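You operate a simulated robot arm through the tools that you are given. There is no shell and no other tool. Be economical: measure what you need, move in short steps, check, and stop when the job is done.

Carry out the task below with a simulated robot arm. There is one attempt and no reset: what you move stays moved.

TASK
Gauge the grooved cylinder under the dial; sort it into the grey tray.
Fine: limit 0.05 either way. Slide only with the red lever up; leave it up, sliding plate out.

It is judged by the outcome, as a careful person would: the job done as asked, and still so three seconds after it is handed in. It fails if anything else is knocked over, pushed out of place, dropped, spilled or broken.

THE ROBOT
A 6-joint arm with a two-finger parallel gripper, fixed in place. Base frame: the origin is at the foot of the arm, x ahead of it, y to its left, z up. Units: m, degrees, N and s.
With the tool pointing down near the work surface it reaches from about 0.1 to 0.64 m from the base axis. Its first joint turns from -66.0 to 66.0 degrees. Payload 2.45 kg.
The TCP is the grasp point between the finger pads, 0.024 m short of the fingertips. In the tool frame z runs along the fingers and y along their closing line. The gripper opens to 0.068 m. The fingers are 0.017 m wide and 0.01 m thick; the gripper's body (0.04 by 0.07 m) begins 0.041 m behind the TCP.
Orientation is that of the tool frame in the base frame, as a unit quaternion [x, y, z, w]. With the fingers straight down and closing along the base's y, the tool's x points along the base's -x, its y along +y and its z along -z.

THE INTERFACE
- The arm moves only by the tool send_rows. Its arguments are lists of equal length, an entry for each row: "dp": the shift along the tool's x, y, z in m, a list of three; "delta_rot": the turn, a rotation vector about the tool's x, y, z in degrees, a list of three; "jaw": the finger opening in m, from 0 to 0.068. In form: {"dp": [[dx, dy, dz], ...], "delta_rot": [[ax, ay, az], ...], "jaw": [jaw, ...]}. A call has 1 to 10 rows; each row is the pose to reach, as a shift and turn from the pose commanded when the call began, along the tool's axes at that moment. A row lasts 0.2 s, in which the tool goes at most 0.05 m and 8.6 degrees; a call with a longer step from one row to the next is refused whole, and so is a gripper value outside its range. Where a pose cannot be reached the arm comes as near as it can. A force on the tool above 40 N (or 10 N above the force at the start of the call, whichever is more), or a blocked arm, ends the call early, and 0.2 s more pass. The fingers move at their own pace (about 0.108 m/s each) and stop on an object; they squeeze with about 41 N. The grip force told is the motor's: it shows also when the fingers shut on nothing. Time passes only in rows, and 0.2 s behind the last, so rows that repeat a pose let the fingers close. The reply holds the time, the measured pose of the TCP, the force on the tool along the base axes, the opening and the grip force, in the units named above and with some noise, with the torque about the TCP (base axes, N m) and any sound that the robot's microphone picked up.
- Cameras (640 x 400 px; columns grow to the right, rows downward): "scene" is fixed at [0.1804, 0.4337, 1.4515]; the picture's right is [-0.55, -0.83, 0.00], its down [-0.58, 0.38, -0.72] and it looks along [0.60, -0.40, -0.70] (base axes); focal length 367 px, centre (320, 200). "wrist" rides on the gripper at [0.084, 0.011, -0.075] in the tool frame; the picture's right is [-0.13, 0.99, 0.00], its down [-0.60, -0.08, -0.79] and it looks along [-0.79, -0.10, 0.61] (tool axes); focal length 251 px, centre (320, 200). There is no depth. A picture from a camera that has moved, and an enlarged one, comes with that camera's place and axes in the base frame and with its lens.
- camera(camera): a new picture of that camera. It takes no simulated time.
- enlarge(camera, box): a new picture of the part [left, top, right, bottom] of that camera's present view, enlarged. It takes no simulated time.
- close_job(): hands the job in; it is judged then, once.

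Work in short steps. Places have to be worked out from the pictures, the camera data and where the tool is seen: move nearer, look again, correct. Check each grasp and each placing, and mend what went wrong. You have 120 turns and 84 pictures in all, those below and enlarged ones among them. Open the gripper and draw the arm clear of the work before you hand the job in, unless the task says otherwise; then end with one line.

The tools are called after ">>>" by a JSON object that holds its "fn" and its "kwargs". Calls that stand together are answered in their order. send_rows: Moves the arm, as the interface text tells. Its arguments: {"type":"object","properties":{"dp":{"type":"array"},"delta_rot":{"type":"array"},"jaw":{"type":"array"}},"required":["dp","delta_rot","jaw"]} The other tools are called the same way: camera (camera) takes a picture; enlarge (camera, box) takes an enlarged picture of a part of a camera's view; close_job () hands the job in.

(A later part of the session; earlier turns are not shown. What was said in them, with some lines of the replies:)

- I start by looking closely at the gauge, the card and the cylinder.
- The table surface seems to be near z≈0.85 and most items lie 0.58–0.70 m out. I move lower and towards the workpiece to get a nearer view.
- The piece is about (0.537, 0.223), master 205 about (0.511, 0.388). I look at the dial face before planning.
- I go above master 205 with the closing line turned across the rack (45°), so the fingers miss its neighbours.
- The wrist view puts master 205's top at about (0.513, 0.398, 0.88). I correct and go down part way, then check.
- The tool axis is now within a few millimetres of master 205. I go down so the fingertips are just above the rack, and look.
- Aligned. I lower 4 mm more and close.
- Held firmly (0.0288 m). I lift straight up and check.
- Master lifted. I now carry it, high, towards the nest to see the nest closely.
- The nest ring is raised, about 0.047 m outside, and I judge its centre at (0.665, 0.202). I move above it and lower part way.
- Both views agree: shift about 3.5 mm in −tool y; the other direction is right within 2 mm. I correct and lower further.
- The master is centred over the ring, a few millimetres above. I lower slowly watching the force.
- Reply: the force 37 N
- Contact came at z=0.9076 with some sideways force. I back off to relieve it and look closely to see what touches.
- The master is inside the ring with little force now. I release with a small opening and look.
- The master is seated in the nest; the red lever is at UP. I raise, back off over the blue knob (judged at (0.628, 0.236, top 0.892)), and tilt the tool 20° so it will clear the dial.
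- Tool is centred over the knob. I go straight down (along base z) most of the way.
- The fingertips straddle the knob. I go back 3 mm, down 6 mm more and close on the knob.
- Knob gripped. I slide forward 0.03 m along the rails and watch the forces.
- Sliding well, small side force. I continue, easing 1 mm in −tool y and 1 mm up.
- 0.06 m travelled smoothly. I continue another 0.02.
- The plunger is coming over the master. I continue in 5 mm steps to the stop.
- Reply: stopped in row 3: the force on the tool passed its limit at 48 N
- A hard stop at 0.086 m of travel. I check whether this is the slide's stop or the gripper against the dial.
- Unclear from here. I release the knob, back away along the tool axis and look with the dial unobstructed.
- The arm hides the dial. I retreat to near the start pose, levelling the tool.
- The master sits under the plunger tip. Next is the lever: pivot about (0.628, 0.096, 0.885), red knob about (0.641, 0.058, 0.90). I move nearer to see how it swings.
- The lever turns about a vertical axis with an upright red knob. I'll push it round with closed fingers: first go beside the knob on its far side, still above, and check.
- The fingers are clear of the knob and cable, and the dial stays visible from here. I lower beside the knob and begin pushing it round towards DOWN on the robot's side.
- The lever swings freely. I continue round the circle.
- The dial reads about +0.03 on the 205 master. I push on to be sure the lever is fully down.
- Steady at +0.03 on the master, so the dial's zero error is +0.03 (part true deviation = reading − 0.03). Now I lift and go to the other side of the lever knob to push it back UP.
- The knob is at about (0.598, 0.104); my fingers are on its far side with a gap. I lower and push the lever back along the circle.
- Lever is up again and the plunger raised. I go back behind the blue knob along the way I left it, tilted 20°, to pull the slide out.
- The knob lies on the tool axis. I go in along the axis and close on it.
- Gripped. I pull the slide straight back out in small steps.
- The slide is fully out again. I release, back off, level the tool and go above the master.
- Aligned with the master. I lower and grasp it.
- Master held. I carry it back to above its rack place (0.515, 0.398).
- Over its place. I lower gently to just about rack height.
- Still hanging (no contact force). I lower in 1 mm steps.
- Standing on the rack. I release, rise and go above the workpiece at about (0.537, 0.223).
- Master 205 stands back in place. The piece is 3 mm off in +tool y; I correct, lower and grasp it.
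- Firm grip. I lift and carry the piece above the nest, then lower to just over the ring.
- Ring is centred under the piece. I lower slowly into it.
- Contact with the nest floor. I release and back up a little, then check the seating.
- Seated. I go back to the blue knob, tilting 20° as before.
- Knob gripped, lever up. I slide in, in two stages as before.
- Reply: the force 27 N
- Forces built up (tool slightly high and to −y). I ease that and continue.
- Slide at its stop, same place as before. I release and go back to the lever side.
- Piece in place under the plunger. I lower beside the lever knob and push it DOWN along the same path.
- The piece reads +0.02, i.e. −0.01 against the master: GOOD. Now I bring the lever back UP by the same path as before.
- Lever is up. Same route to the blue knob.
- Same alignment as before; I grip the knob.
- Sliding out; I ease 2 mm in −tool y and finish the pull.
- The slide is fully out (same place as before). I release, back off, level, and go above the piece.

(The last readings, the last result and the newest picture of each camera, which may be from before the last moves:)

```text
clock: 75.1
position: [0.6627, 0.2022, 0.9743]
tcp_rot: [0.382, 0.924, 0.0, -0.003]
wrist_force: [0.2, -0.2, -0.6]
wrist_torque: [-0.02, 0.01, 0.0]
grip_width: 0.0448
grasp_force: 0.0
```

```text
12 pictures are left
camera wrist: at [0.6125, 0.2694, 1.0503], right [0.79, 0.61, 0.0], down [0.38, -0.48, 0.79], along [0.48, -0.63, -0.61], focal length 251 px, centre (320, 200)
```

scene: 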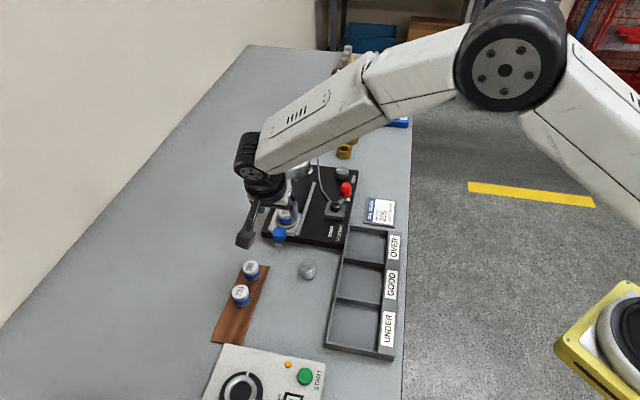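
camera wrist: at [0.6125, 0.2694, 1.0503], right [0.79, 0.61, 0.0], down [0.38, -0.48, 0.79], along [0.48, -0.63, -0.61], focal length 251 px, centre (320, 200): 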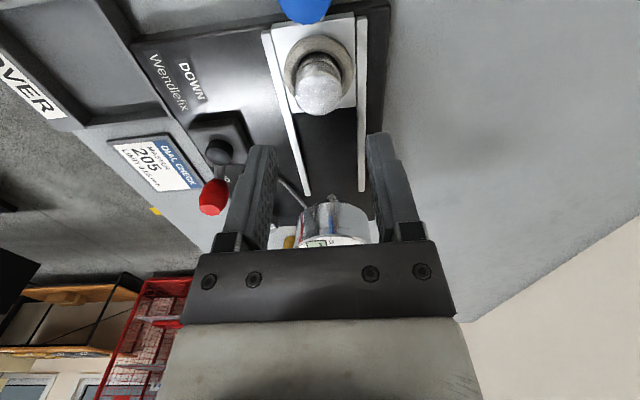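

Aligned. Lower, grasp and lift.

>>> {"fn": "send_rows", "kwargs": {"dp": [[0, 0, 0.03], [0, 0, 0.052], [0, 0, 0.0625], [0, 0, 0.0625], [0, 0, 0.0625], [0, 0, 0.0625], [0, 0, 0.03], [0, 0, -0.01], [0, 0, -0.03]], "delta_rot": [[0, 0, 0], [0, 0, 0], [0, 0, 0], [0, 0, 0], [0, 0, 0], [0, 0, 0], [0, 0, 0], [0, 0, 0], [0, 0, 0]], "jaw": [0.045, 0.045, 0.045, 0.02, 0.02, 0.02, 0.02, 0.02, 0.02]}}

```text
clock: 77.1
position: [0.6603, 0.201, 1.0054]
tcp_rot: [0.384, 0.924, -0.002, -0.003]
wrist_force: [-0.2, 0.0, -0.9]
wrist_torque: [0.0, 0.0, -0.02]
grip_width: 0.0287
grasp_force: 40.6
```

Held (0.0287 m). I carry it over the GOOD compartment, about (0.46, 0.165).

>>> {"fn": "send_rows", "kwargs": {"dp": [[0.019, -0.028, 0], [0.038, -0.056, 0], [0.058, -0.084, 0], [0.077, -0.112, 0], [0.097, -0.14, 0], [0.116, -0.167, 0.02], [0.116, -0.167, 0.04]], "delta_rot": [[0, 0, 0], [0, 0, 0], [0, 0, 0], [0, 0, 0], [0, 0, 0], [0, 0, 0], [0, 0, 0]], "jaw": [0.02, 0.02, 0.02, 0.02, 0.02, 0.02, 0.02]}}

>>> {"fn": "camera", "kwargs": {"camera": "wrist"}}

>>> {"fn": "enlarge", "kwargs": {"camera": "scene", "box": [280, 190, 420, 360]}}

```text
clock: 78.7
position: [0.4606, 0.1667, 0.9645]
tcp_rot: [0.383, 0.924, -0.001, -0.002]
wrist_force: [0.1, -0.4, -0.3]
wrist_torque: [-0.01, 0.0, -0.01]
grip_width: 0.0284
grasp_force: 40.9
```

```text
11 pictures are left
camera wrist: at [0.4112, 0.2333, 1.0408], right [0.79, 0.61, 0.0], down [0.38, -0.48, 0.79], along [0.48, -0.63, -0.61], focal length 251 px, centre (320, 200)
```

wrist: 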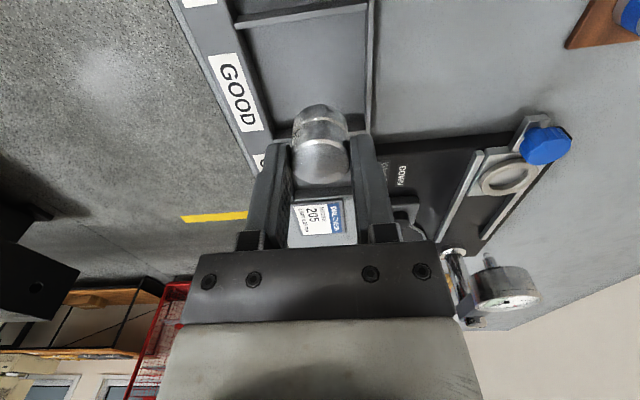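

```text
2.35 times, centred on (350, 275) of scene
camera zoom: at [0.1804, 0.4337, 1.4515], right [-0.55, -0.83, 0.0], down [-0.58, 0.38, -0.72], along [0.6, -0.4, -0.7], focal length 864 px, centre (249, 24)
```

zoom: 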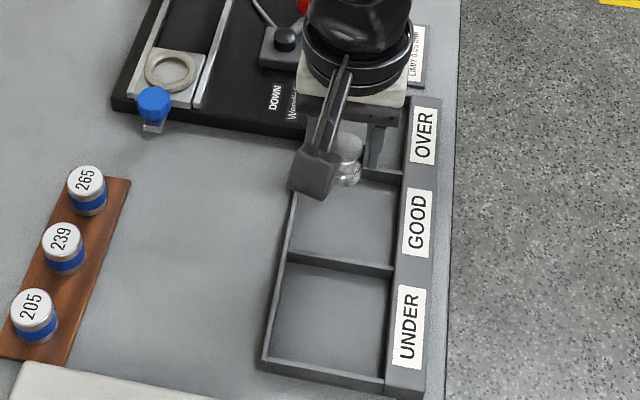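

I shift about 1 cm to the compartment's centre (0.463, 0.156) and lower.

>>> {"fn": "send_rows", "kwargs": {"dp": [[-0.0095, -0.006, 0.01], [-0.0095, -0.006, 0.04], [-0.0095, -0.006, 0.065], [-0.0095, -0.006, 0.074]], "delta_rot": [[0, 0, 0], [0, 0, 0], [0, 0, 0], [0, 0, 0]], "jaw": [0.02, 0.02, 0.02, 0.02]}}

>>> {"fn": "camera", "kwargs": {"camera": "wrist"}}

>>> {"fn": "enlarge", "kwargs": {"camera": "scene", "box": [310, 230, 410, 320]}}

```text
clock: 79.7
position: [0.4658, 0.156, 0.8911]
tcp_rot: [0.383, 0.924, -0.002, -0.003]
wrist_force: [-0.6, 0.2, -0.4]
wrist_torque: [0.04, -0.01, -0.02]
grip_width: 0.0282
grasp_force: 40.6
```

```text
9 pictures are left
camera wrist: at [0.415, 0.2229, 0.9673], right [0.79, 0.61, 0.0], down [0.38, -0.48, 0.79], along [0.48, -0.63, -0.61], focal length 251 px, centre (320, 200)
```

wrist: 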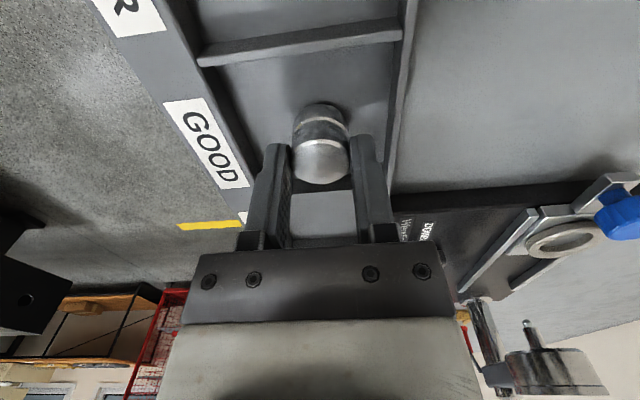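

```text
4.44 times, centred on (360, 275) of scene
camera zoom: at [0.1804, 0.4337, 1.4515], right [-0.55, -0.83, 0.0], down [-0.58, 0.38, -0.72], along [0.6, -0.4, -0.7], focal length 1633 px, centre (142, -133)
```

zoom: 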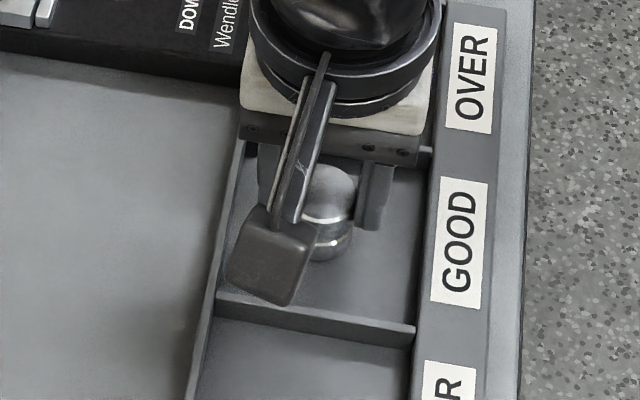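

Inside the GOOD compartment near its middle. I lower gently to the floor.

>>> {"fn": "send_rows", "kwargs": {"dp": [[0, 0, 0.003], [0, 0, 0.005], [0, 0, 0.007]], "delta_rot": [[0, 0, 0], [0, 0, 0], [0, 0, 0]], "jaw": [0.02, 0.02, 0.02]}}

```text
clock: 80.5
position: [0.4638, 0.1556, 0.8865]
tcp_rot: [0.382, 0.924, 0.0, -0.001]
wrist_force: [-7.2, 1.8, 26.5]
wrist_torque: [0.14, 0.19, 0.08]
grip_width: 0.0285
grasp_force: 41.4
```

Floor contact (26 N). I ease up 2 mm, release and rise straight up, then check.

>>> {"fn": "send_rows", "kwargs": {"dp": [[0, 0, -0.003], [0, 0, -0.003], [0, 0, -0.003], [0, 0, -0.03], [0, 0, -0.07], [0, 0, -0.11]], "delta_rot": [[0, 0, 0], [0, 0, 0], [0, 0, 0], [0, 0, 0], [0, 0, 0], [0, 0, 0]], "jaw": [0.02, 0.045, 0.045, 0.045, 0.045, 0.045]}}

>>> {"fn": "camera", "kwargs": {"camera": "wrist"}}

```text
clock: 81.9
position: [0.4655, 0.1554, 0.994]
tcp_rot: [0.383, 0.924, -0.002, -0.002]
wrist_force: [-0.2, -0.2, -0.9]
wrist_torque: [0.02, -0.03, 0.02]
grip_width: 0.045
grasp_force: 0.0
```

```text
7 pictures are left
camera wrist: at [0.4155, 0.2226, 1.0704], right [0.79, 0.61, -0.01], down [0.38, -0.48, 0.79], along [0.48, -0.63, -0.61], focal length 251 px, centre (320, 200)
```

wrist: 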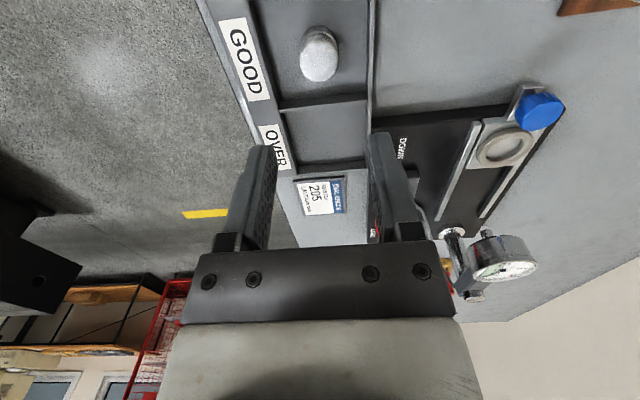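

The piece stands in GOOD. I withdraw up to near the start pose and make a final check.

>>> {"fn": "send_rows", "kwargs": {"dp": [[0, -0.02, -0.04], [-0.01, -0.04, -0.08], [-0.03, -0.05, -0.12], [-0.05, -0.06, -0.13]], "delta_rot": [[0, 0, 0], [0, 0, 0], [0, 0, 0], [0, 0, 0]], "jaw": [0.06, 0.068, 0.068, 0.068]}}

>>> {"fn": "camera", "kwargs": {"camera": "scene"}}

>>> {"fn": "enlarge", "kwargs": {"camera": "scene", "box": [200, 140, 420, 360]}}

```text
clock: 82.9
position: [0.4582, 0.076, 1.1237]
tcp_rot: [0.383, 0.924, -0.001, -0.002]
wrist_force: [-0.3, -0.3, 0.3]
wrist_torque: [0.02, 0.02, -0.03]
grip_width: 0.068
grasp_force: 0.0
```

```text
6 pictures are left
```

scene: 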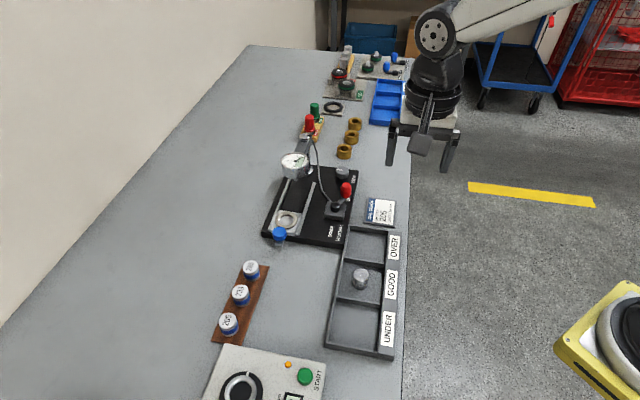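

```text
1.82 times, centred on (310, 250) of scene
camera zoom: at [0.1804, 0.4337, 1.4516], right [-0.55, -0.83, 0.0], down [-0.58, 0.38, -0.72], along [0.6, -0.4, -0.7], focal length 668 px, centre (338, 109)
```

zoom: 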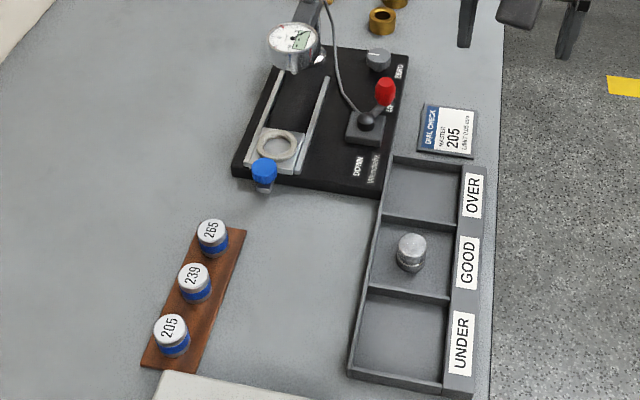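

Everything is in order: piece in GOOD, lever up, slide out, master back on its rack. I hand the job in.

>>> {"fn": "close_job", "kwargs": {}}

```text
The job is handed in.
```

The grooved cylinder is in the GOOD compartment of the grey tray: it read +0.02 mm against +0.03 mm on the 205 master, so it is −0.01 mm off, inside the ±0.05 limit. I did not re-zero the dial, and I left the lever up, the sliding plate out and the master back on its rack.
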